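You operate a simulated robot arm through the tools that you are given. There is no shell and no other tool.

You run a simulated robot arm. Do the job below in one go: nothing can be reset, and whatever is moved stays where it is left.

JOB
Pack the yellow tape roll and the orange towel into the black kit case.
Fine: draw the latch, lift the lid, lay both inside, shut the lid and push the latch home.

The check looks at the end state, three seconds after you hand in, the way a careful person would. Anything else that was tipped, shoved, dropped, spilled or broken makes it a failure. A push-on lid holds only when it is set on centred and level and pressed home; a screw cap is set on level and turned clockwise until tight. Flat cloth is picked up by pressing the open fingertips on it (5 to 10 N) and closing them slowly along it; thin cloth reads only 2 to 8 mm in the jaws.

ROBOT AND FRAMES
A 6-joint arm with a two-finger gripper, fixed in place. Base frame: the origin is at the foot of the arm, x ahead of it, y to its left, z up. Lengths are in mm, angles in rad, forces in N, time in s.
Its first joint turns from -2.897 to 2.897 rad. Payload 2.45 kg.
The tool frame sits at the grasp point between the pads (the TCP): z along the fingers, y along the line on which they close. The tips reach 20 mm beyond it. Largest opening 140 mm; the body of the gripper starts 168 mm behind the TCP.
Orientation is that of the tool frame in the base frame, as a unit quaternion [x, y, z, w]. With the fingers straight down and closing along the base's y, the tool's x points along the base's -x, its y along +y and its z along -z.

CONTROLS
- The arm moves only by the tool nudge_tool. Its argument "moves" is one flat list of numbers, 6 for each row, row after row: the shift along the tool's x, y, z in units of 40 mm (1.0 is 40 mm), then the turn, a rotation vector about the tool's x, y, z in units of 8 degrees (1.0 is 8 degrees). In form: [dx, dy, dz, wx, wy, wz, dx, dy, dz, wx, wy, wz, ...]. A call has 1 to 20 rows; each row shifts and turns the commanded pose from where the row before left it, along the tool's axes as they then stand. "gripper" is the opening in per cent of the stroke, from 0 (shut) to 100 (fully open), set as the call begins (left out, the last holds). A call with a number of a shift or a turn outside -1 to 1 is refused whole. Rows are played at 5 a second. More than 50 mm and 0.15 rad between two rows, or a gripper value outside its range, and nothing of the call is played. A pose out of reach is approached as far as the arm can. The call stops where the force on the tool passes 90 N (or 10 N more than at its start, if that is more) or the arm is blocked; 0.2 s more then pass. The fingers move at their own pace (about 45 mm/s each) and stop on an object; they squeeze with about 29 N. The grip force told is the motor's: it shows also when the fingers shut on nothing. Time passes only in rows, and 0.2 s behind the last, so rows that do not move let the fingers close. The reply holds the time, the measured pose of the TCP, the force on the tool along the base axes, the opening and the grip force, in the units named above and with some noise, with the torque about the TCP (base axes, N m) and any sound that the robot's microphone picked up.
- Cameras (640 x 400 px; columns grow to the right, rows downward): "scene" is fixed at [48.4, 649.6, 1484.5]; the picture's right is [-0.36, -0.93, 0.00], its down [-0.51, 0.20, -0.83] and it looks along [0.78, -0.30, -0.55] (base axes); focal length 220 px, centre (320, 200). "wrist" rides on the gripper at [78, 11, -209] in the tool frame; the picture's right is [-0.14, 0.99, 0.00], its down [-0.92, -0.13, -0.37] and it looks along [-0.36, -0.05, 0.93] (tool axes); focal length 280 px, centre (320, 200). There is no depth. A picture from a camera that has moved, and an enlarged one, comes with that camera's place and axes in the base frame and with its lens.
- camera(camera): a new picture of that camera. It takes no simulated time.
- zoom(camera, box): a new picture of the part [left, top, right, bottom] of that camera's present view, enlarged. It takes no simulated time.
- hand_in(): hands the job in; it is judged then, once.

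Places have to be worked out from the pictures, the camera data and where the tool is seen. Open the gripper and draw the arm clear of the work before you hand the job in, unless the task says otherwise.

The tools are called after "Request:" as name(argument=value, ...) on one line, values as JSON. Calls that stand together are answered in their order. nudge_tool: Moves the arm, as the interface text tells. Its arguments: {"type":"object","properties":{"moves":{"type":"array","items":{"type":"number"}},"gripper":{"type":"number"}},"required":["moves"]} The other tools are called the same way: camera (camera) takes a picture; zoom (camera, box) takes an enlarged picture of a part of a camera's view; hand_in () hands the job in.

At the start:

```text
time_s: 0.0
position: [502.0, 172.6, 1377.2]
orientation: [0.0, 1.0, 0.001, -0.001]
contact_force: [0.2, 0.2, 0.2]
wrist_torque: [0.01, 0.02, 0.02]
opening: 139.9
grip_force: 0.0
```

scene: 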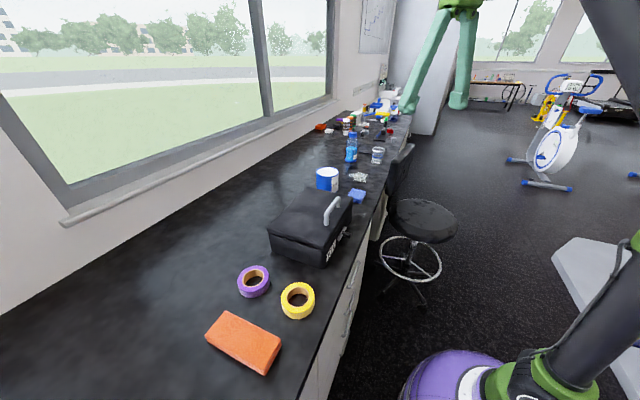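
wrist: 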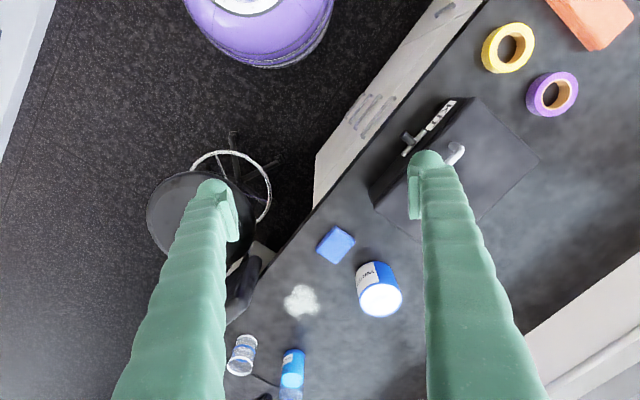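

I begin by looking closer at the case, the tape rolls and the towel in the scene view and in the wrist view.

Request:
zoom(camera="scene", box=[190, 170, 400, 390])

Request:
zoom(camera="wrist", box=[340, 0, 640, 240])

Request:
zoom(camera="scene", box=[250, 170, 370, 280])

```text
1.82 times, centred on (295, 280) of scene
camera zoom: at [48.4, 649.6, 1484.5], right [-0.36, -0.93, 0.0], down [-0.51, 0.2, -0.83], along [0.78, -0.3, -0.55], focal length 400 px, centre (366, 54)
```

zoom: 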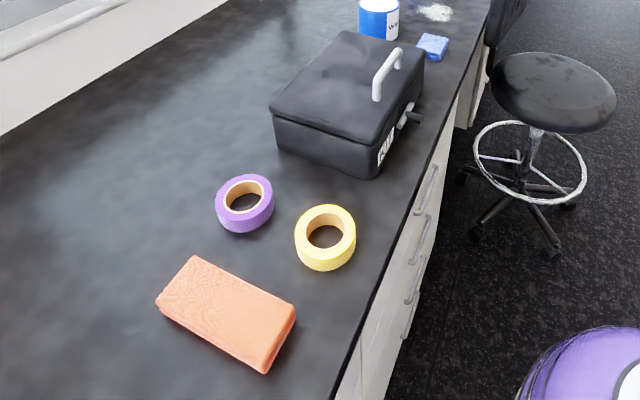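

```text
1.67 times, centred on (490, 120) of wrist
camera zoom: at [423.4, 182.1, 1585.3], right [0.14, 0.99, 0.0], down [0.92, -0.13, 0.37], along [0.36, -0.05, -0.93], focal length 467 px, centre (37, 333)
```

zoom: 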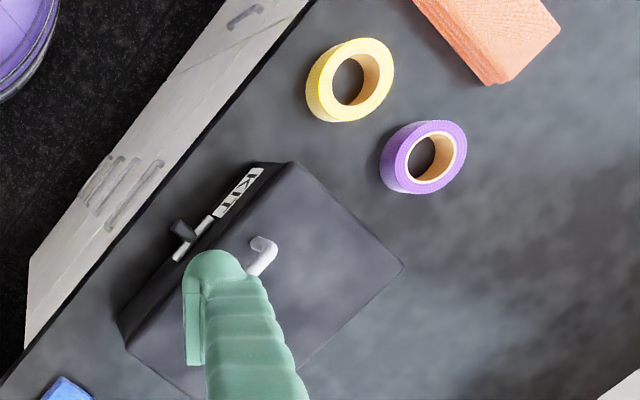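

```text
3.64 times, centred on (310, 225) of scene
camera zoom: at [48.4, 649.6, 1484.5], right [-0.36, -0.93, 0.0], down [-0.51, 0.2, -0.83], along [0.78, -0.3, -0.55], focal length 801 px, centre (356, 109)
```

zoom: 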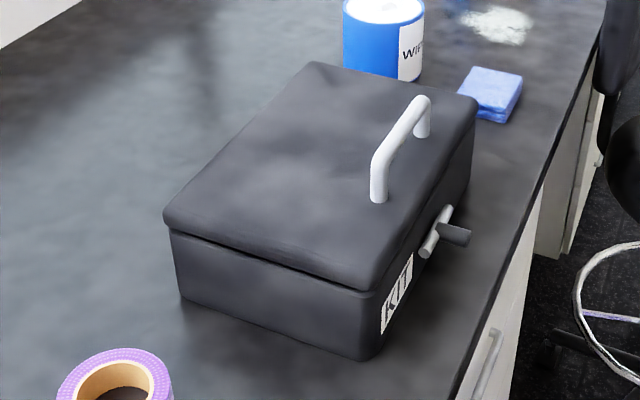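

The lid corners triangulate to about (478,473), (686,263), (617,613) and (827,403) at z≈1013, so the case sits at 45° with its latch side facing the arm. I'll yaw the tool 45° and bring the wrist camera closer to inspect the latch and handle.

Request:
nudge_tool(moves=[0, 0, 0, 0, 0, -0.9375, 0, 0, 0, 0, 0, -0.9375, 0, 0, 0, 0, 0, -0.9375, 0, 0, 0, 0, 0, -0.9375, 0, 0, 0, 0, 0, -0.9375, 0, 0, 0, 0, 0, -0.9375, -0.575, 0.35, 0.82, 0, 0, 0, -0.575, 0.35, 0.82, 0, 0, 0, -0.575, 0.35, 0.82, 0, 0, 0, -0.575, 0.35, 0.82, 0, 0, 0, -0.575, 0.35, 0.82, 0, 0, 0, -0.575, 0.35, 0.82, 0, 0, 0])

Request:
camera(camera="wrist")

Request:
camera(camera="scene")

```text
time_s: 2.6
position: [539.6, 330.1, 1177.5]
orientation: [-0.383, 0.924, 0.0, 0.0]
contact_force: [-0.7, -0.1, 0.7]
wrist_torque: [0.05, -0.02, -0.02]
opening: 140.1
grip_force: 0.0
```

```text
taken
camera wrist: at [476.3, 281.0, 1386.5], right [-0.6, 0.8, 0.0], down [0.74, 0.56, 0.37], along [0.29, 0.22, -0.93], focal length 280 px, centre (320, 200)
```

wrist: 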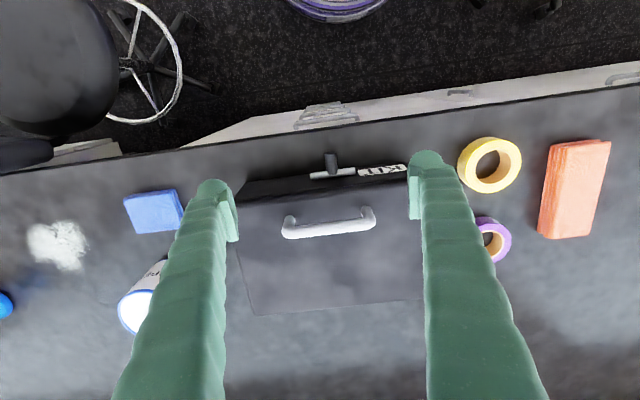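

```text
taken
```

scene: 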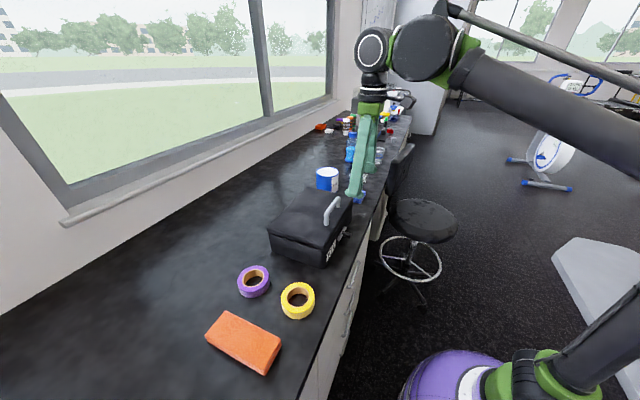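

The case is squarely in view. I zoom on the latch and handle to see the bolt and the direction it slides.

Request:
zoom(camera="wrist", box=[230, 130, 430, 255])

Request:
zoom(camera="scene", box=[300, 190, 364, 270])

Request:
zoom(camera="wrist", box=[290, 130, 420, 212])

```text
3.20 times, centred on (330, 192) of wrist
camera zoom: at [476.3, 281.0, 1386.5], right [-0.6, 0.8, 0.0], down [0.74, 0.56, 0.37], along [0.29, 0.22, -0.93], focal length 897 px, centre (288, 224)
```

zoom: 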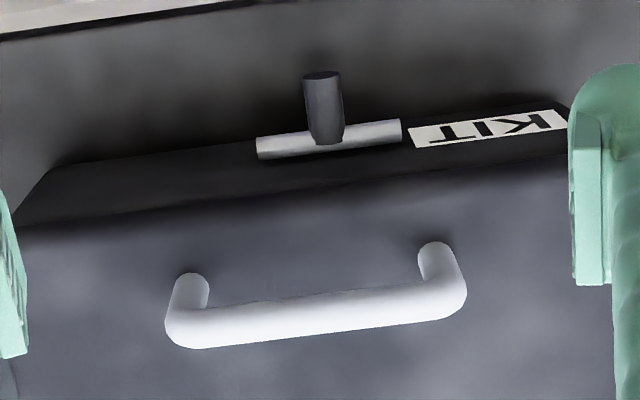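

```text
5.00 times, centred on (332, 230) of scene
camera zoom: at [48.4, 649.6, 1484.5], right [-0.36, -0.93, 0.0], down [-0.51, 0.2, -0.83], along [0.78, -0.3, -0.55], focal length 1101 px, centre (260, 50)
```

zoom: 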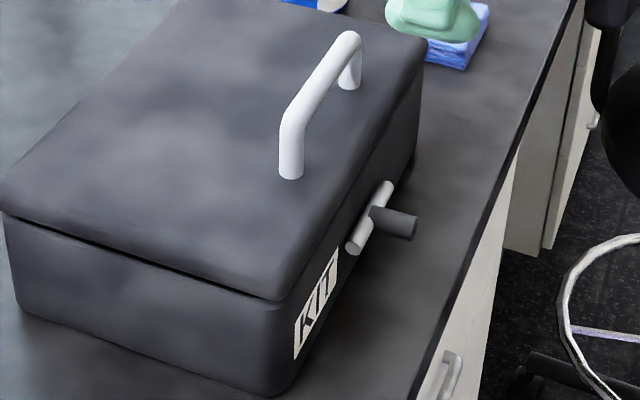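

```text
4.88 times, centred on (355, 171) of wrist
camera zoom: at [476.3, 281.0, 1386.5], right [-0.6, 0.8, 0.0], down [0.74, 0.56, 0.37], along [0.29, 0.22, -0.93], focal length 1368 px, centre (149, 342)
```

zoom: 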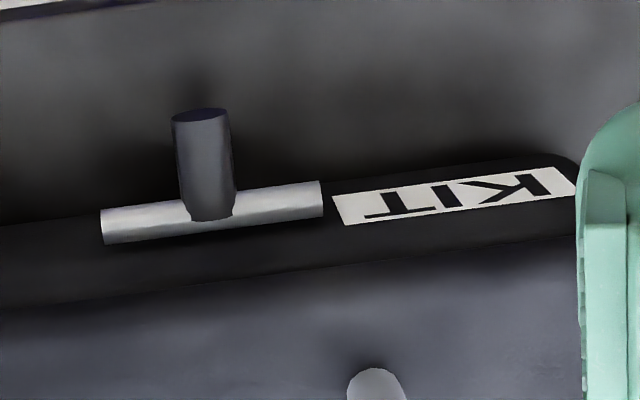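

The latch is a horizontal rod on the front face with a knob sticking out about 35 mm. The handle bar runs about z≈1050, 163 mm from the hinge line. I'll pull back and pitch the tool forward 30° so the wrist camera sees the front face.

Request:
nudge_tool(moves=[0.52, 0.05, 0.76, 0, 0, 0, 0.52, 0.05, 0.76, 0, 0, 0, 0.52, 0.05, 0.76, 0, 0, 0, 0.52, 0.05, 0.76, 0, 0, 0, 0, 0, 0, 0, -0.9375, 0, 0, 0, 0, 0, -0.9375, 0, 0, 0, 0, 0, -0.9375, 0, 0, 0, 0, 0, -0.9375, 0])

Request:
camera(camera="wrist")

Request:
camera(camera="scene")

```text
time_s: 4.4
position: [475.8, 275.9, 1056.5]
orientation: [-0.37, 0.892, 0.1, 0.24]
contact_force: [0.4, -0.2, 0.5]
wrist_torque: [0.0, 0.03, 0.0]
opening: 139.7
grip_force: 0.0
```

```text
taken
camera wrist: at [346.2, 160.3, 1199.1], right [-0.62, 0.78, 0.07], down [0.52, 0.34, 0.78], along [0.59, 0.52, -0.62], focal length 280 px, centre (320, 200)
```

wrist: 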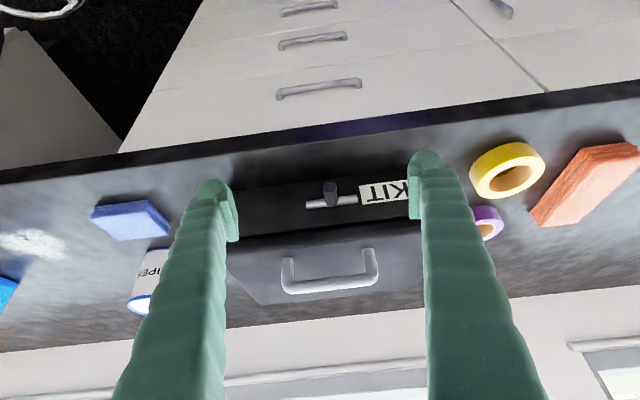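

```text
taken
```

scene: 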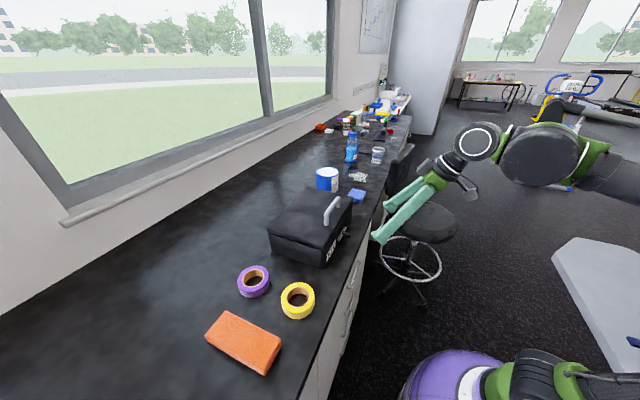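

Now the front face is visible; I zoom in on the bolt.

Request:
zoom(camera="wrist", box=[225, 165, 425, 305])

Request:
zoom(camera="wrist", box=[280, 165, 420, 245])

```text
2.86 times, centred on (325, 235) of wrist
camera zoom: at [346.2, 160.3, 1199.1], right [-0.62, 0.78, 0.07], down [0.52, 0.34, 0.78], along [0.59, 0.52, -0.62], focal length 801 px, centre (306, 100)
```

zoom: 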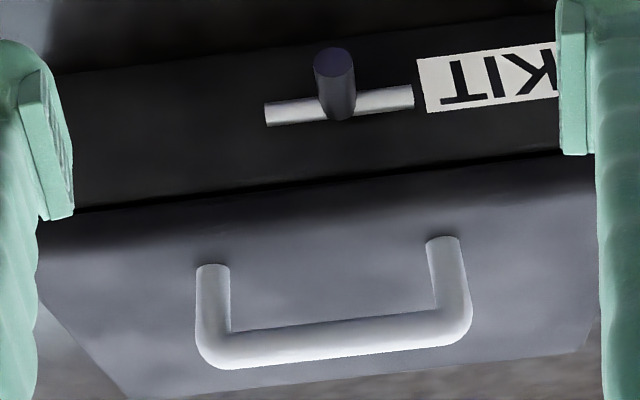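

```text
4.57 times, centred on (350, 205) of wrist
camera zoom: at [346.2, 160.3, 1199.1], right [-0.62, 0.78, 0.07], down [0.52, 0.34, 0.78], along [0.59, 0.52, -0.62], focal length 1282 px, centre (183, 177)
```

zoom: 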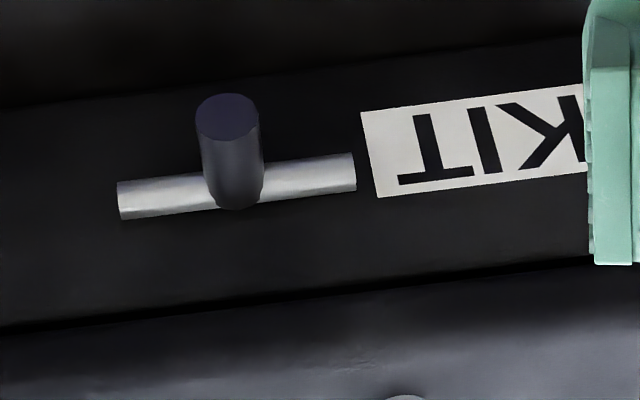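

From the two views the knob runs from h≈626 to 653 mm along the (0.707,0.707) direction, at lateral offset w≈135 and height z≈965. Its rod spans w≈100–170. I'll return to vertical, narrow the jaws to about 42 mm, and hover just above the knob to check alignment.

Request:
nudge_tool(moves=[0, 0, 0, 0, 0.9375, 0, 0, 0, 0, 0, 0.9375, 0, 0, 0, 0, 0, 0.9375, 0, 0, 0, 0, 0, 0.9375, 0, -0.803, 0.0525, 0, 0, 0, 0, -0.803, 0.0525, 0, 0, 0, 0, -0.803, 0.0525, 0, 0, 0, 0, 0, 0, 0.6, 0, 0, 0, 0, 0, 0.6, 0, 0, 0], gripper=30)

Request:
camera(camera="wrist")

Request:
zoom(camera="scene", box=[280, 150, 420, 270])

```text
time_s: 6.4
position: [538.6, 349.0, 1009.2]
orientation: [-0.383, 0.924, 0.001, -0.001]
contact_force: [1.3, -0.5, -0.6]
wrist_torque: [-0.04, -0.03, -0.04]
opening: 42.0
grip_force: 0.1
```

```text
taken
camera wrist: at [475.3, 299.1, 1219.4], right [-0.6, 0.8, 0.0], down [0.74, 0.56, 0.37], along [0.29, 0.22, -0.93], focal length 280 px, centre (320, 200)
```

wrist: 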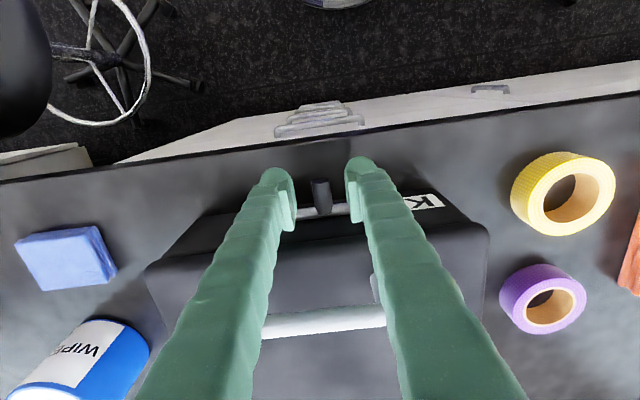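

```text
3.33 times, centred on (350, 210) of scene
camera zoom: at [48.4, 649.6, 1484.5], right [-0.36, -0.93, 0.0], down [-0.51, 0.2, -0.83], along [0.78, -0.3, -0.55], focal length 734 px, centre (220, 167)
```

zoom: 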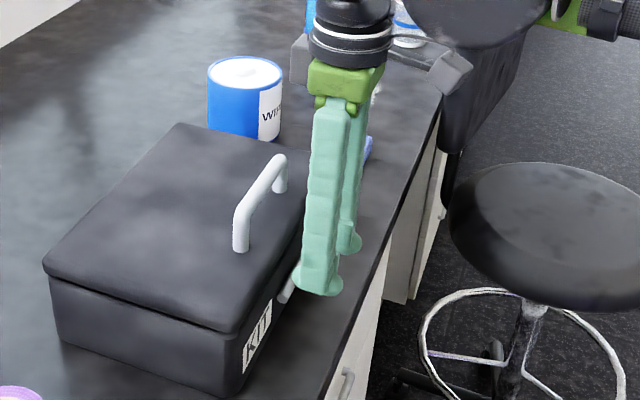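

The knob is centred between the fingertips (jaws at h≈628, w≈134). I take a closer look before descending.

Request:
zoom(camera="wrist", box=[250, 140, 390, 240])

```text
4.00 times, centred on (320, 190) of wrist
camera zoom: at [475.3, 299.1, 1219.4], right [-0.6, 0.8, 0.0], down [0.74, 0.56, 0.37], along [0.29, 0.22, -0.93], focal length 1122 px, centre (320, 240)
```

zoom: 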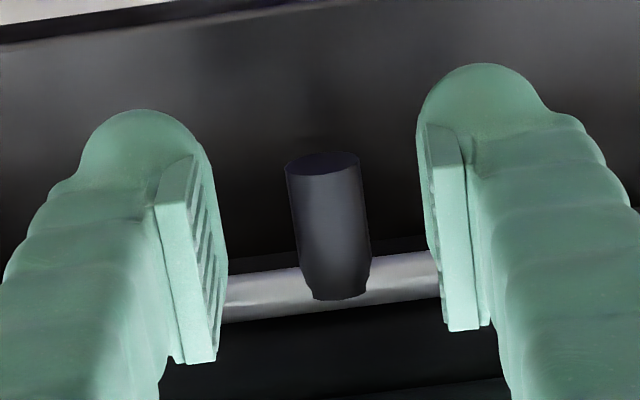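

Clearance in front of the rod is about 7 mm; I back off 3 mm and descend in two stages, checking the force in between.

Request:
nudge_tool(moves=[0.075, 0, 0.1, 0, 0, 0, 0, 0, 0.25, 0, 0, 0, 0, 0, 0.25, 0, 0, 0])

Request:
zoom(camera="wrist", box=[250, 140, 390, 240])

```text
time_s: 7.2
position: [537.1, 346.0, 985.5]
orientation: [-0.382, 0.924, 0.0, 0.0]
contact_force: [0.3, 0.1, 0.6]
wrist_torque: [0.02, -0.04, -0.04]
opening: 42.0
grip_force: 0.0
```

```text
4.00 times, centred on (320, 190) of wrist
camera zoom: at [473.5, 297.1, 1194.7], right [-0.6, 0.8, 0.0], down [0.74, 0.56, 0.37], along [0.29, 0.22, -0.93], focal length 1122 px, centre (320, 240)
```

zoom: 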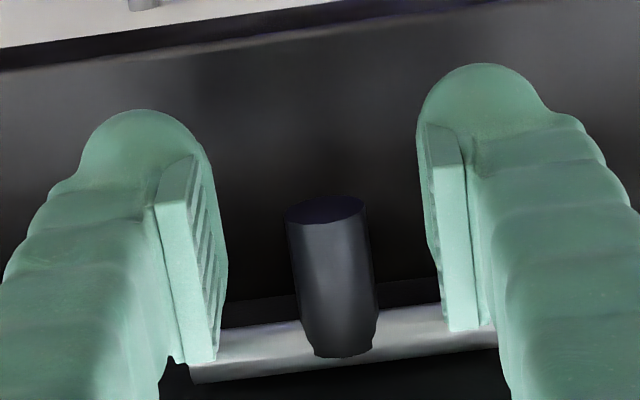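

No contact, tips are now in front of the rod. I go down another 17 mm so the pads straddle the knob at mid-height.

Request:
nudge_tool(moves=[0, 0, 0.22, 0, 0, 0, 0, 0, 0.2, 0, 0, 0])

Request:
zoom(camera="wrist", box=[250, 140, 390, 240])

Request:
zoom(camera="scene", box=[280, 170, 400, 270])

```text
time_s: 7.8
position: [536.4, 345.4, 969.2]
orientation: [-0.382, 0.924, 0.0, 0.0]
contact_force: [1.2, 0.3, -0.6]
wrist_torque: [-0.02, -0.01, 0.0]
opening: 42.3
grip_force: 0.0
```

```text
4.00 times, centred on (320, 190) of wrist
camera zoom: at [473.7, 297.3, 1178.0], right [-0.6, 0.8, 0.0], down [0.74, 0.56, 0.37], along [0.29, 0.22, -0.93], focal length 1122 px, centre (320, 240)
```

zoom: 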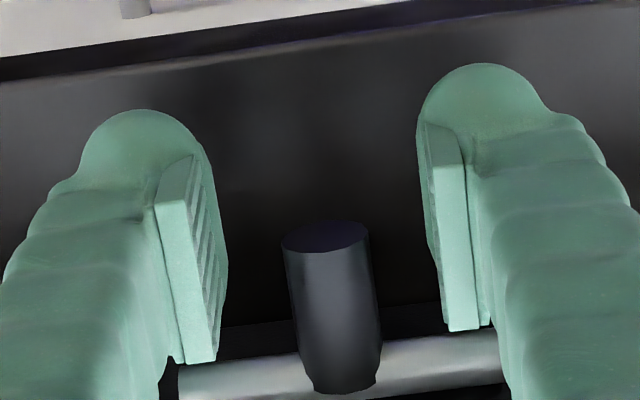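

```text
4.00 times, centred on (340, 220) of scene
camera zoom: at [48.4, 649.6, 1484.5], right [-0.36, -0.93, 0.0], down [-0.51, 0.2, -0.83], along [0.78, -0.3, -0.55], focal length 881 px, centre (240, 120)
```

zoom: 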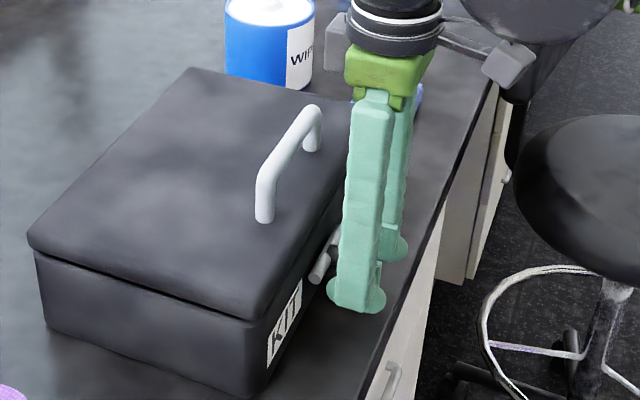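

The jaws straddle the knob (knob tip h≈627, tool h≈624, w matched at 135). I move 3 mm further in and close on the knob.

Request:
nudge_tool(moves=[-0.09, 0, 0, 0, 0, 0, 0, 0, 0, 0, 0, 0, 0, 0, 0, 0, 0, 0, 0, 0, 0, 0, 0, 0], gripper=5)

Request:
zoom(camera="wrist", box=[250, 140, 390, 240])

```text
time_s: 8.8
position: [538.6, 348.4, 969.0]
orientation: [-0.383, 0.924, 0.0, 0.0]
contact_force: [1.9, -1.0, -2.1]
wrist_torque: [0.01, -0.08, 0.32]
opening: 14.9
grip_force: 41.1
```

```text
4.00 times, centred on (320, 190) of wrist
camera zoom: at [476.1, 300.1, 1178.5], right [-0.6, 0.8, 0.0], down [0.74, 0.56, 0.37], along [0.29, 0.22, -0.93], focal length 1122 px, centre (320, 240)
```

zoom: 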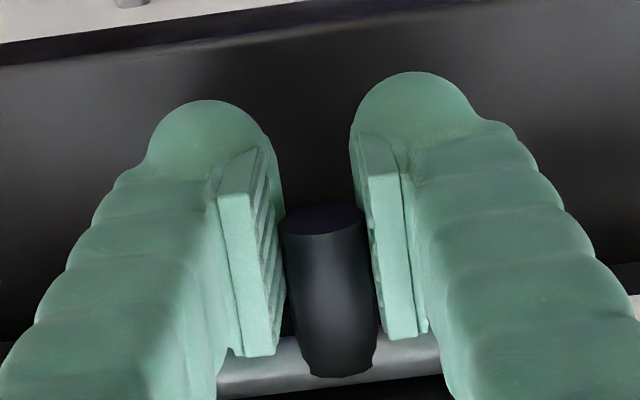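

Knob is gripped (15 mm, light load). I try sliding it toward +w (away from the KIT label) by 3 mm and read the force.

Request:
nudge_tool(moves=[0, -0.04, 0, 0, 0, 0, 0, -0.04, 0, 0, 0, 0])

```text
time_s: 9.4
position: [541.5, 347.5, 968.0]
orientation: [-0.383, 0.924, 0.0, 0.0]
contact_force: [-4.6, -3.1, -6.3]
wrist_torque: [0.05, -0.09, 0.0]
opening: 14.7
grip_force: 40.9
```

Lateral resistance is only about 1 N over nearly 3 mm, so it appears to slide that way; I continue a little and keep watching.

Request:
nudge_tool(moves=[0, -0.05, 0, 0, 0, 0, 0, -0.05, 0, 0, 0, 0, 0, 0, 0, 0, 0, 0])

Request:
zoom(camera="wrist", box=[230, 140, 430, 280])

```text
time_s: 10.2
position: [544.7, 343.0, 970.0]
orientation: [-0.383, 0.924, 0.0, 0.0]
contact_force: [-3.3, -3.8, -1.3]
wrist_torque: [0.0, -0.03, 0.01]
opening: 14.5
grip_force: 40.6
```

```text
2.86 times, centred on (330, 210) of wrist
camera zoom: at [481.2, 295.2, 1177.8], right [-0.6, 0.8, 0.0], down [0.74, 0.56, 0.37], along [0.29, 0.22, -0.93], focal length 801 px, centre (291, 171)
```

zoom: 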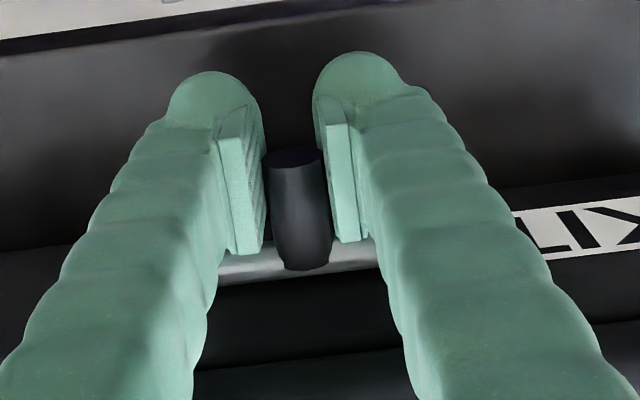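

The knob moved about 8 mm with under 5 N. I check in the scene view that the case itself hasn't moved.

Request:
zoom(camera="scene", box=[280, 170, 400, 270])

```text
4.00 times, centred on (340, 220) of scene
camera zoom: at [48.4, 649.6, 1484.5], right [-0.36, -0.93, 0.0], down [-0.51, 0.2, -0.83], along [0.78, -0.3, -0.55], focal length 881 px, centre (240, 120)
```

zoom: 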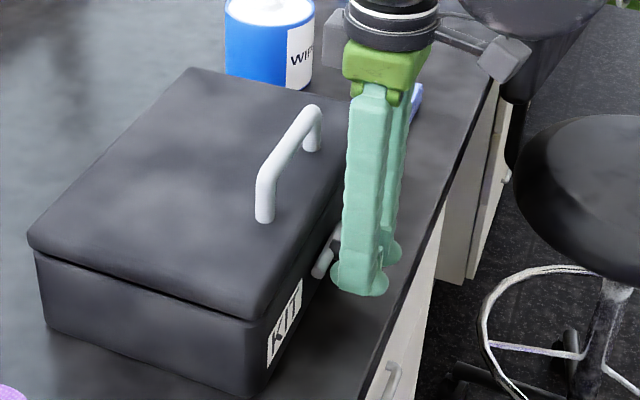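

The case corner pixels are unchanged while the rod end has shifted, so this is the drawing direction. I continue in small steps.

Request:
nudge_tool(moves=[0, -0.08, 0, 0, 0, 0, 0, -0.08, 0, 0, 0, 0, 0, -0.08, 0, 0, 0, 0])

```text
time_s: 11.0
position: [551.8, 336.3, 968.7]
orientation: [-0.383, 0.924, 0.0, 0.001]
contact_force: [0.8, 0.8, -10.1]
wrist_torque: [0.15, -0.02, 0.02]
opening: 14.4
grip_force: 41.0
```

Moved to w≈152 with little lateral load; continuing.

Request:
nudge_tool(moves=[0, -0.08, 0, 0, 0, 0, 0, -0.08, 0, 0, 0, 0])

```text
time_s: 11.6
position: [556.0, 332.4, 969.2]
orientation: [-0.382, 0.924, 0.0, -0.001]
contact_force: [-8.7, -7.1, -19.0]
wrist_torque: [0.06, -0.05, 0.0]
opening: 14.1
grip_force: 40.5
```

Some vertical and fore-aft load is building up (about −19 N in z). I look before going any further.

Request:
zoom(camera="wrist", box=[230, 140, 430, 280])

Request:
zoom(camera="scene", box=[280, 170, 400, 270])

```text
2.86 times, centred on (330, 210) of wrist
camera zoom: at [493.3, 283.5, 1177.7], right [-0.6, 0.8, 0.0], down [0.74, 0.56, 0.37], along [0.29, 0.22, -0.93], focal length 801 px, centre (291, 171)
```

zoom: 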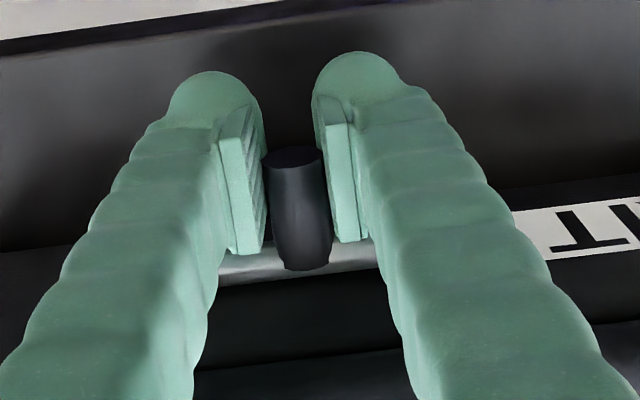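

```text
4.00 times, centred on (340, 220) of scene
camera zoom: at [48.4, 649.6, 1484.5], right [-0.36, -0.93, 0.0], down [-0.51, 0.2, -0.83], along [0.78, -0.3, -0.55], focal length 881 px, centre (240, 120)
```

zoom: 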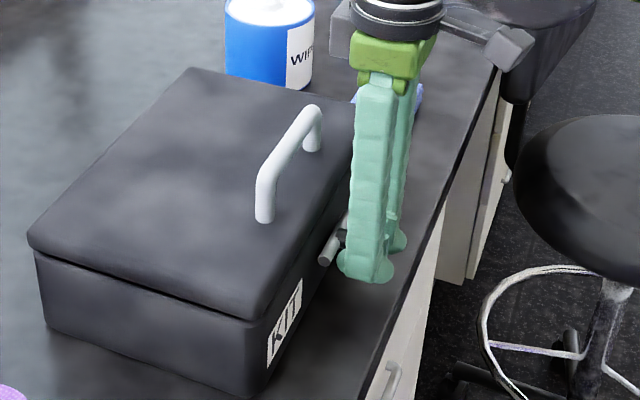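

The bolt has travelled about 24 mm and the case is still in place. To shed the constraint load I loosen the jaws a little and continue pushing with one finger.

Request:
nudge_tool(moves=[0, 0, 0, 0, 0, 0, 0, 0, 0, 0, 0, 0, 0, 0, 0, 0, 0, 0], gripper=18)

```text
time_s: 12.4
position: [557.6, 333.3, 968.5]
orientation: [-0.383, 0.924, 0.0, 0.001]
contact_force: [0.6, -0.2, -0.8]
wrist_torque: [0.0, 0.0, -0.01]
opening: 25.0
grip_force: 0.2
```

Load is gone. Now I push further toward +w in small steps with the trailing finger.

Request:
nudge_tool(moves=[0, -0.1, 0, 0, 0, 0, 0, -0.08, 0, 0, 0, 0, 0, -0.05, 0, 0, 0, 0])

```text
time_s: 13.2
position: [562.9, 325.7, 969.8]
orientation: [-0.382, 0.924, 0.0, 0.0]
contact_force: [0.6, 0.8, -0.4]
wrist_torque: [0.03, 0.02, 0.02]
opening: 24.9
grip_force: 0.1
```

Still free. Continuing in 3 mm steps.

Request:
nudge_tool(moves=[0, -0.08, 0, 0, 0, 0, 0, -0.08, 0, 0, 0, 0])

Request:
zoom(camera="wrist", box=[230, 140, 430, 280])

```text
time_s: 13.8
position: [566.4, 322.2, 968.5]
orientation: [-0.383, 0.924, 0.0, -0.001]
contact_force: [-8.9, 6.2, -0.4]
wrist_torque: [0.02, 0.08, 0.04]
opening: 32.8
grip_force: 5.5
```

```text
2.86 times, centred on (330, 210) of wrist
camera zoom: at [502.9, 273.9, 1178.3], right [-0.6, 0.8, 0.0], down [0.74, 0.56, 0.37], along [0.29, 0.22, -0.93], focal length 801 px, centre (291, 171)
```

zoom: 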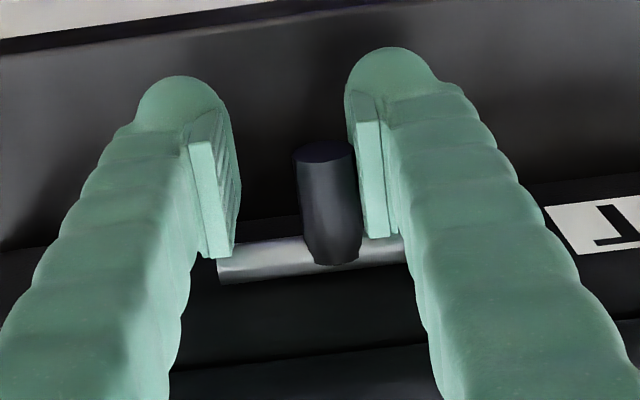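

Resistance rose to about 11 N and the finger was pushed back. The bolt is at its end stop after about 30 mm of travel, so it is fully drawn. I back the finger off, open slightly, and lift straight up.

Request:
nudge_tool(moves=[0, 0.2, 0, 0, 0, 0, 0, 0, 0, 0, 0, 0, 0, 0, -0.6, 0, 0, 0, 0, 0, -0.8, 0, 0, 0, 0, 0, -0.8, 0, 0, 0, 0, 0, -0.8, 0, 0, 0, 0, 0, -0.8, 0, 0, 0], gripper=30)

Request:
camera(camera="wrist")

Request:
zoom(camera="scene", box=[250, 170, 370, 280])

```text
time_s: 15.4
position: [561.2, 327.0, 1120.4]
orientation: [-0.382, 0.924, 0.0, 0.0]
contact_force: [-0.1, -0.4, 0.5]
wrist_torque: [0.02, -0.02, 0.0]
opening: 42.0
grip_force: 0.0
```

```text
taken
camera wrist: at [498.3, 278.0, 1330.0], right [-0.6, 0.8, 0.0], down [0.74, 0.56, 0.37], along [0.29, 0.22, -0.93], focal length 280 px, centre (320, 200)
```

wrist: 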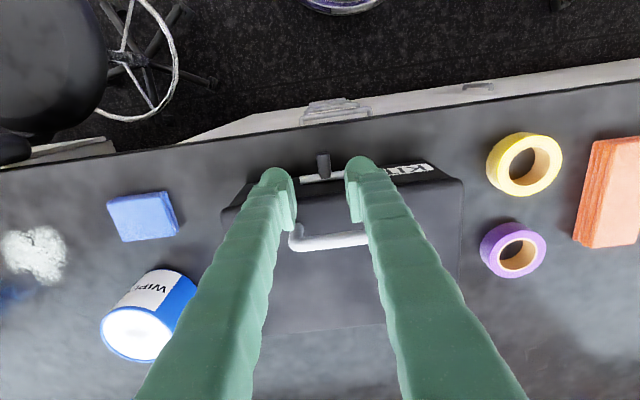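

```text
3.64 times, centred on (310, 225) of scene
camera zoom: at [48.4, 649.6, 1484.5], right [-0.36, -0.93, 0.0], down [-0.51, 0.2, -0.83], along [0.78, -0.3, -0.55], focal length 801 px, centre (356, 109)
```

zoom: 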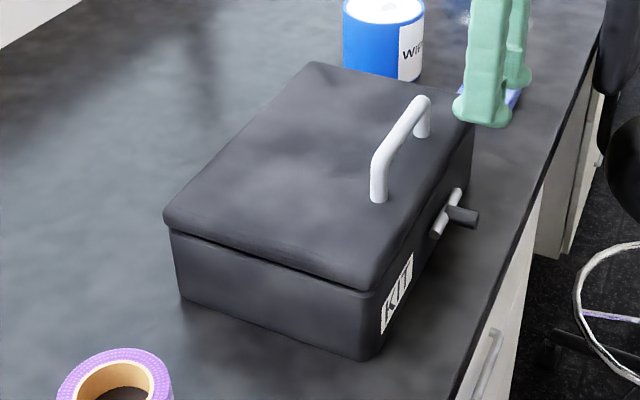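

The latch is drawn and the case hasn't moved. I turn the tool 90° so the jaws close across the handle bar, and hover over its centre (h≈706, w≈150).

Request:
nudge_tool(moves=[0, 0, 0, 0, 0, 0.9375, 0, 0, 0, 0, 0, 0.9375, 0, 0, 0, 0, 0, 0.9375, 0, 0, 0, 0, 0, 0.9375, 0, 0, 0, 0, 0, 0.9375, 0, 0, 0, 0, 0, 0.9375, 0, 0, 0, 0, 0, 0.9375, 0, 0, 0, 0, 0, 0.9375, 0, 0, 0, 0, 0, 0.9375, 0, 0, 0, 0, 0, 0.9375, 0, 0, 0, 0, 0, 0.9375, 0, 0, 0, 0, 0, 0.9375, 0.195, 0.975, 0, 0, 0, 0, 0.195, 0.975, 0, 0, 0, 0], gripper=36)

Request:
camera(camera="wrist")

Request:
zoom(camera="scene", box=[250, 130, 400, 280])

```text
time_s: 18.4
position: [606.6, 392.1, 1122.1]
orientation: [0.384, 0.923, 0.0, 0.0]
contact_force: [-0.1, -0.6, 0.9]
wrist_torque: [0.07, -0.05, -0.01]
opening: 50.4
grip_force: 0.1
```

```text
taken
camera wrist: at [558.1, 453.9, 1330.9], right [0.8, 0.6, 0.0], down [0.56, -0.74, 0.37], along [0.22, -0.29, -0.93], focal length 280 px, centre (320, 200)
```

wrist: 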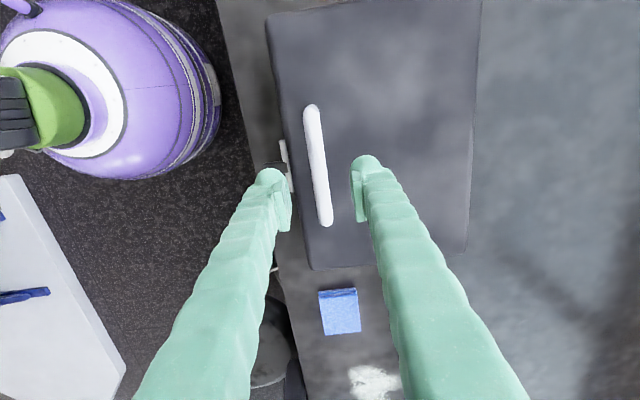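

```text
2.67 times, centred on (325, 205) of scene
camera zoom: at [48.4, 649.6, 1484.5], right [-0.36, -0.93, 0.0], down [-0.51, 0.2, -0.83], along [0.78, -0.3, -0.55], focal length 587 px, centre (307, 187)
```

zoom: 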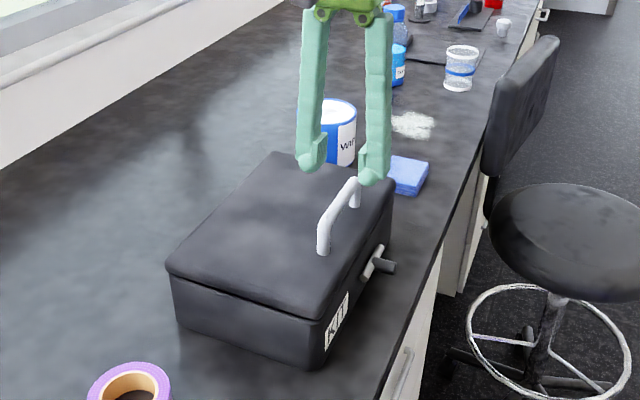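

The bar centre is at h≈704, w≈148.5, z≈1050–1056. I shift a few millimetres and lower so the pads straddle the bar.

Request:
nudge_tool(moves=[0.075, -0.06, 0.3, 0, 0, 0, 0, 0, 0.6, 0, 0, 0, 0, 0, 0.6, 0, 0, 0, 0, 0, 0.18, 0, 0, 0])

Request:
zoom(camera="wrist", box=[250, 60, 400, 240])

Request:
zoom(camera="scene", box=[280, 170, 380, 260])

```text
time_s: 19.4
position: [601.8, 394.3, 1054.4]
orientation: [0.383, 0.924, 0.001, 0.0]
contact_force: [-0.1, 0.2, 0.2]
wrist_torque: [0.03, -0.02, 0.01]
opening: 50.3
grip_force: 0.0
```

```text
2.22 times, centred on (325, 150) of wrist
camera zoom: at [553.9, 455.4, 1263.3], right [0.8, 0.6, 0.0], down [0.56, -0.74, 0.37], along [0.22, -0.29, -0.93], focal length 623 px, centre (309, 311)
```

zoom: 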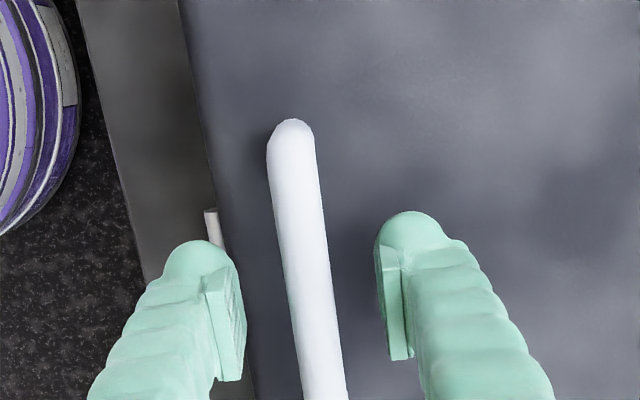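

```text
4.44 times, centred on (330, 215) of scene
camera zoom: at [48.4, 649.6, 1484.5], right [-0.36, -0.93, 0.0], down [-0.51, 0.2, -0.83], along [0.78, -0.3, -0.55], focal length 978 px, centre (276, 133)
```

zoom: 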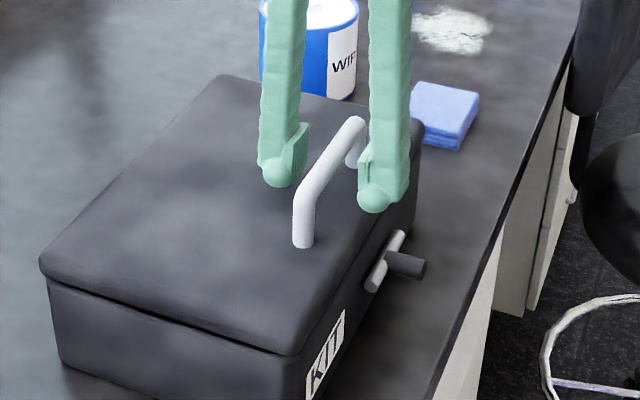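

The jaws straddle the bar with clearance to the lid. I close on it.

Request:
nudge_tool(moves=[0, 0, 0, 0, 0, 0, 0, 0, 0, 0, 0, 0, 0, 0, 0, 0, 0, 0, 0, 0, 0, 0, 0, 0], gripper=2)

Request:
zoom(camera="scene", box=[280, 170, 380, 260])

```text
time_s: 20.4
position: [602.4, 393.9, 1053.6]
orientation: [0.384, 0.924, 0.0, 0.0]
contact_force: [11.7, 9.5, 3.6]
wrist_torque: [-0.07, 0.08, 0.01]
opening: 10.7
grip_force: 37.8
```

```text
4.44 times, centred on (330, 215) of scene
camera zoom: at [48.4, 649.6, 1484.5], right [-0.36, -0.93, 0.0], down [-0.51, 0.2, -0.83], along [0.78, -0.3, -0.55], focal length 978 px, centre (276, 133)
```

zoom: 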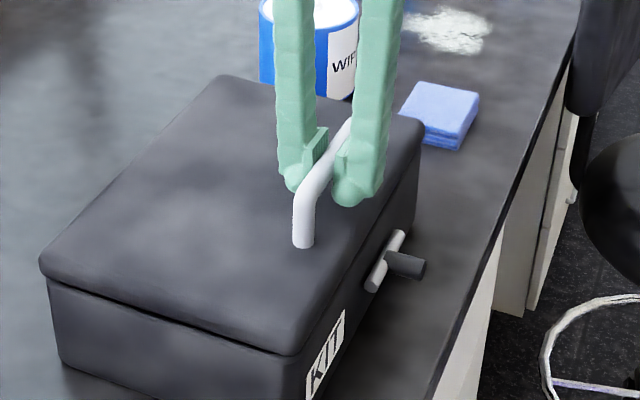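

Bar held (≈11 mm). A 15 N side load says the bar sits about 1 mm further back, so I relieve that and lift 10° of the arc about the hinge (estimated at h≈870, z≈993).

Request:
nudge_tool(moves=[0, 0.03, 0, 0, 0, 0, 0, 0.15, -0.355, 0, 0, 0, 0, 0.1775, -0.34, 0, 0, 0])

Request:
zoom(camera="scene", box=[250, 160, 380, 280])

```text
time_s: 21.2
position: [611.6, 403.3, 1081.6]
orientation: [0.383, 0.924, 0.0, 0.0]
contact_force: [4.7, -3.1, -5.2]
wrist_torque: [-0.07, 0.09, 0.09]
opening: 10.7
grip_force: 38.2
```

```text
3.33 times, centred on (315, 220) of scene
camera zoom: at [48.4, 649.6, 1484.5], right [-0.36, -0.93, 0.0], down [-0.51, 0.2, -0.83], along [0.78, -0.3, -0.55], focal length 734 px, centre (337, 133)
```

zoom: 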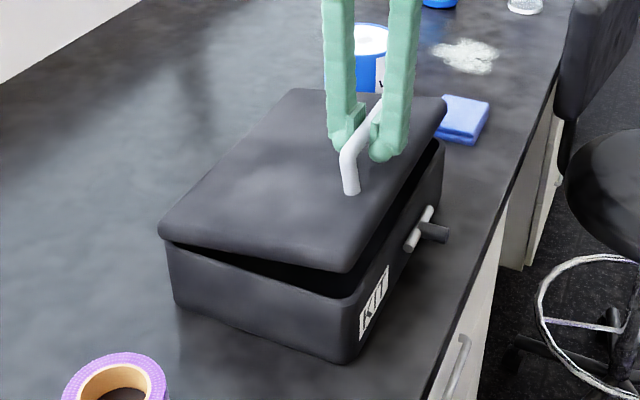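

The lid is opening cleanly with about 5 N. I continue along the arc to roughly 30°.

Request:
nudge_tool(moves=[0, 0.21, -0.3225, 0, 0, 0, 0, 0.235, -0.3025, 0, 0, 0, 0, 0.26, -0.2825, 0, 0, 0, 0, 0.285, -0.2575, 0, 0, 0])

Request:
zoom(camera="scene", box=[250, 140, 380, 280])

```text
time_s: 22.2
position: [637.6, 429.3, 1131.1]
orientation: [0.382, 0.924, 0.0, 0.0]
contact_force: [-13.3, -26.7, 25.5]
wrist_torque: [0.06, 0.06, 0.1]
opening: 10.9
grip_force: 37.9
```

```text
2.86 times, centred on (315, 210) of scene
camera zoom: at [48.4, 649.6, 1484.5], right [-0.36, -0.93, 0.0], down [-0.51, 0.2, -0.83], along [0.78, -0.3, -0.55], focal length 629 px, centre (334, 171)
```

zoom: 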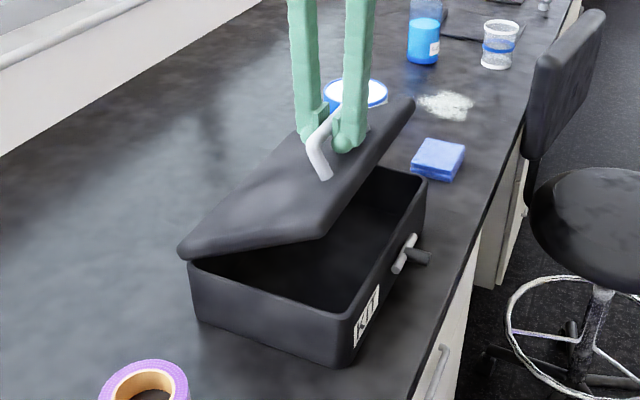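

The load is about 38 N toward the hinge, so the true arc is a few millimetres further out. Refitting gives a hinge near (874, 1000) with R≈178. I follow the corrected arc for two rows.

Request:
nudge_tool(moves=[0, 0.21, -0.295, 0, 0, 0, 0, 0.3175, -0.22, 0, 0, 0])

Request:
zoom(camera="scene", box=[250, 140, 380, 280])

```text
time_s: 22.8
position: [654.2, 447.1, 1148.0]
orientation: [0.382, 0.924, 0.0, -0.001]
contact_force: [4.5, -10.4, -0.3]
wrist_torque: [0.01, 0.08, 0.01]
opening: 10.8
grip_force: 37.7
```

```text
2.86 times, centred on (315, 210) of scene
camera zoom: at [48.4, 649.6, 1484.5], right [-0.36, -0.93, 0.0], down [-0.51, 0.2, -0.83], along [0.78, -0.3, -0.55], focal length 629 px, centre (334, 171)
```

zoom: 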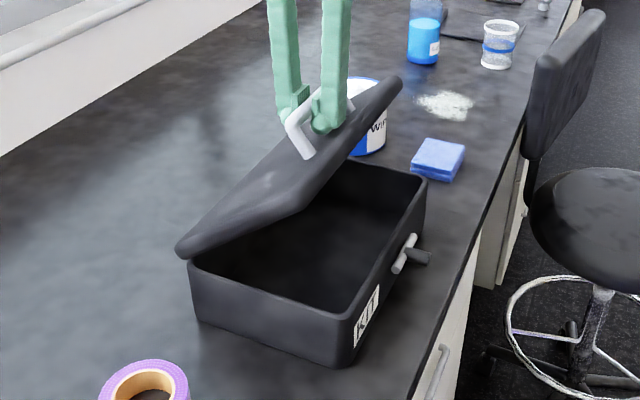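

Forces dropped to about 5–10 N and the case body hasn't moved. I continue on this arc.

Request:
nudge_tool(moves=[0, 0.3375, -0.195, 0, 0, 0, 0, 0.35, -0.1625, 0, 0, 0, 0, 0.365, -0.1325, 0, 0, 0])

Request:
zoom(camera="scene", box=[250, 120, 380, 280])

```text
time_s: 23.6
position: [686.2, 476.9, 1167.9]
orientation: [0.383, 0.924, 0.001, 0.001]
contact_force: [1.4, -6.3, -0.3]
wrist_torque: [0.01, 0.17, -0.04]
opening: 10.5
grip_force: 38.2
```

```text
2.50 times, centred on (315, 200) of scene
camera zoom: at [48.4, 649.6, 1484.5], right [-0.36, -0.93, 0.0], down [-0.51, 0.2, -0.83], along [0.78, -0.3, -0.55], focal length 550 px, centre (332, 200)
```

zoom: 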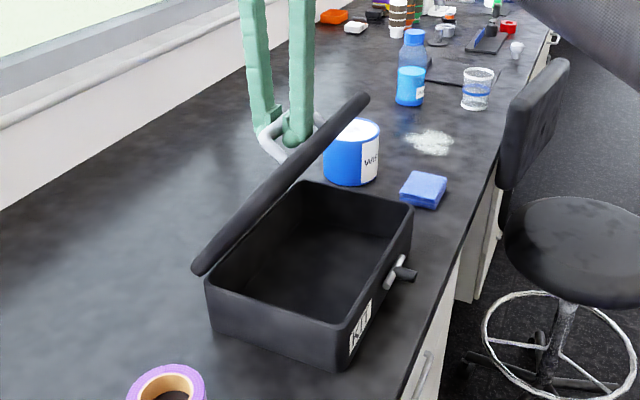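

Lid at about 55°, forces small. I continue over the top of the arc.

Request:
nudge_tool(moves=[0, 0.375, -0.1, 0, 0, 0, 0, 0.38, -0.065, 0, 0, 0, 0, 0.3875, -0.0325, 0, 0, 0])

Request:
zoom(camera="scene", box=[250, 120, 380, 280])

```text
time_s: 24.4
position: [717.6, 509.6, 1176.7]
orientation: [0.383, 0.924, 0.0, 0.0]
contact_force: [1.0, -4.9, -3.5]
wrist_torque: [0.0, 0.11, -0.01]
opening: 10.6
grip_force: 37.6
```

```text
2.50 times, centred on (315, 200) of scene
camera zoom: at [48.4, 649.6, 1484.5], right [-0.36, -0.93, 0.0], down [-0.51, 0.2, -0.83], along [0.78, -0.3, -0.55], focal length 550 px, centre (332, 200)
```

zoom: 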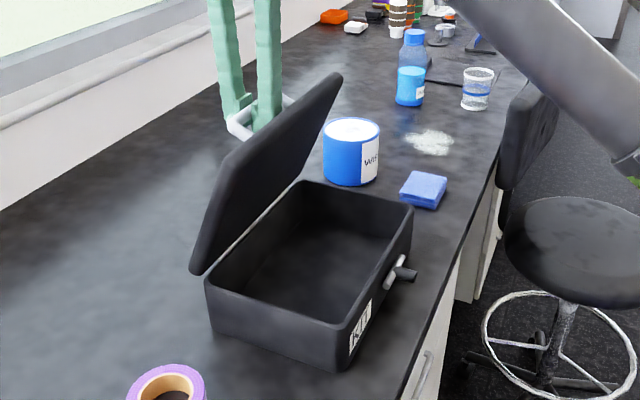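

About 70° open. Continuing, with the arc now turning downward.

Request:
nudge_tool(moves=[0, 0.3875, 0, 0, 0, 0, 0, 0.385, 0.035, 0, 0, 0, 0, 0.38, 0.0675, 0, 0, 0])

Request:
zoom(camera="scene", box=[230, 110, 380, 280])

```text
time_s: 25.2
position: [742.1, 534.0, 1173.7]
orientation: [0.382, 0.924, 0.0, 0.0]
contact_force: [8.8, -3.3, 48.9]
wrist_torque: [0.03, 0.02, -0.01]
opening: 10.7
grip_force: 38.1
out of reach, approached as far as the arm can: row 3
```

```text
2.35 times, centred on (305, 195) of scene
camera zoom: at [48.4, 649.6, 1484.5], right [-0.36, -0.93, 0.0], down [-0.51, 0.2, -0.83], along [0.78, -0.3, -0.55], focal length 518 px, centre (355, 212)
```

zoom: 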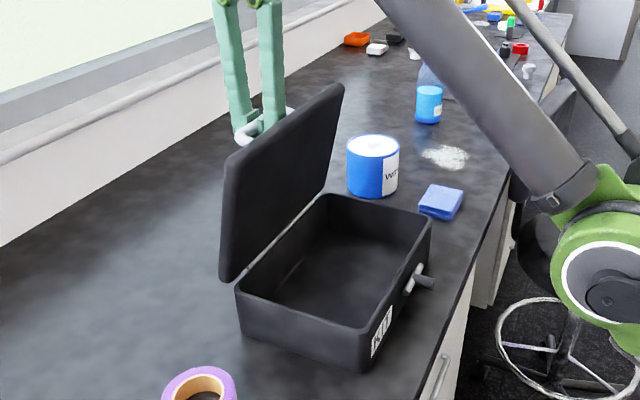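

At this stretch the arm ran out of reach at h≈902 with the tool vertical (about 81° open). I tilt the tool outward about the bar axis by 16°, which brings the wrist back toward the base and regains reach.

Request:
nudge_tool(moves=[0, 0, 0, -0.9, 0, 0, 0, 0, 0, -0.9, 0, 0])

Request:
zoom(camera="scene", box=[230, 110, 380, 280])

```text
time_s: 25.8
position: [744.4, 537.6, 1167.6]
orientation: [0.38, 0.917, 0.114, 0.048]
contact_force: [-8.3, -4.0, -58.6]
wrist_torque: [0.33, -0.37, -0.03]
opening: 9.7
grip_force: 37.1
```

```text
2.35 times, centred on (305, 195) of scene
camera zoom: at [48.4, 649.6, 1484.5], right [-0.36, -0.93, 0.0], down [-0.51, 0.2, -0.83], along [0.78, -0.3, -0.55], focal length 518 px, centre (355, 212)
```

zoom: 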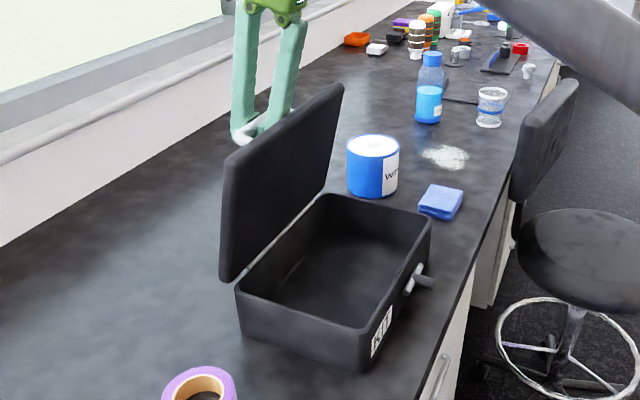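

Vertical strain built up from slipping along the bar during the tilt. I loosen the jaws to about 20 mm so the bar stays captured between the fingers but is free to find its own height; the front finger then pulls it back.

Request:
nudge_tool(moves=[0, 0, 0, 0, 0, 0, 0, 0, 0, 0, 0, 0], gripper=14)

Request:
zoom(camera="scene", box=[230, 110, 330, 230])

Request:
camera(camera="wrist")

```text
time_s: 26.4
position: [741.5, 535.6, 1171.5]
orientation: [0.38, 0.916, 0.117, 0.048]
contact_force: [0.2, 0.1, 0.1]
wrist_torque: [-0.02, 0.03, -0.01]
opening: 19.7
grip_force: 0.1
```

```text
3.33 times, centred on (280, 170) of scene
camera zoom: at [48.4, 649.6, 1484.5], right [-0.36, -0.93, 0.0], down [-0.51, 0.2, -0.83], along [0.78, -0.3, -0.55], focal length 734 px, centre (453, 300)
```

zoom: 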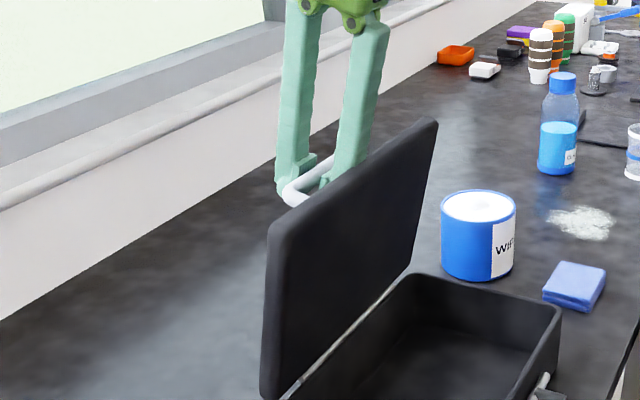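

```text
taken
camera wrist: at [657.1, 560.2, 1376.8], right [0.78, 0.58, 0.25], down [0.5, -0.8, 0.33], along [0.39, -0.13, -0.91], focal length 280 px, centre (320, 200)
```

wrist: 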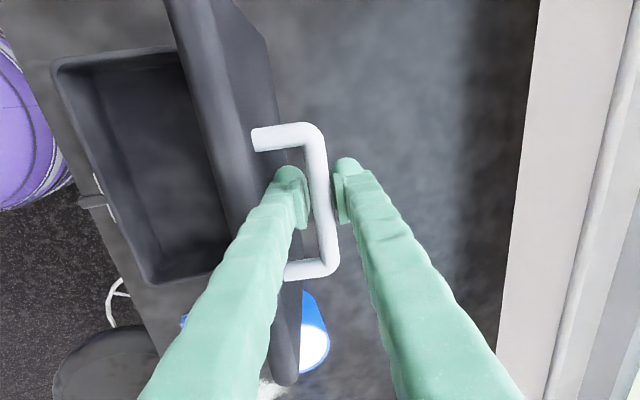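

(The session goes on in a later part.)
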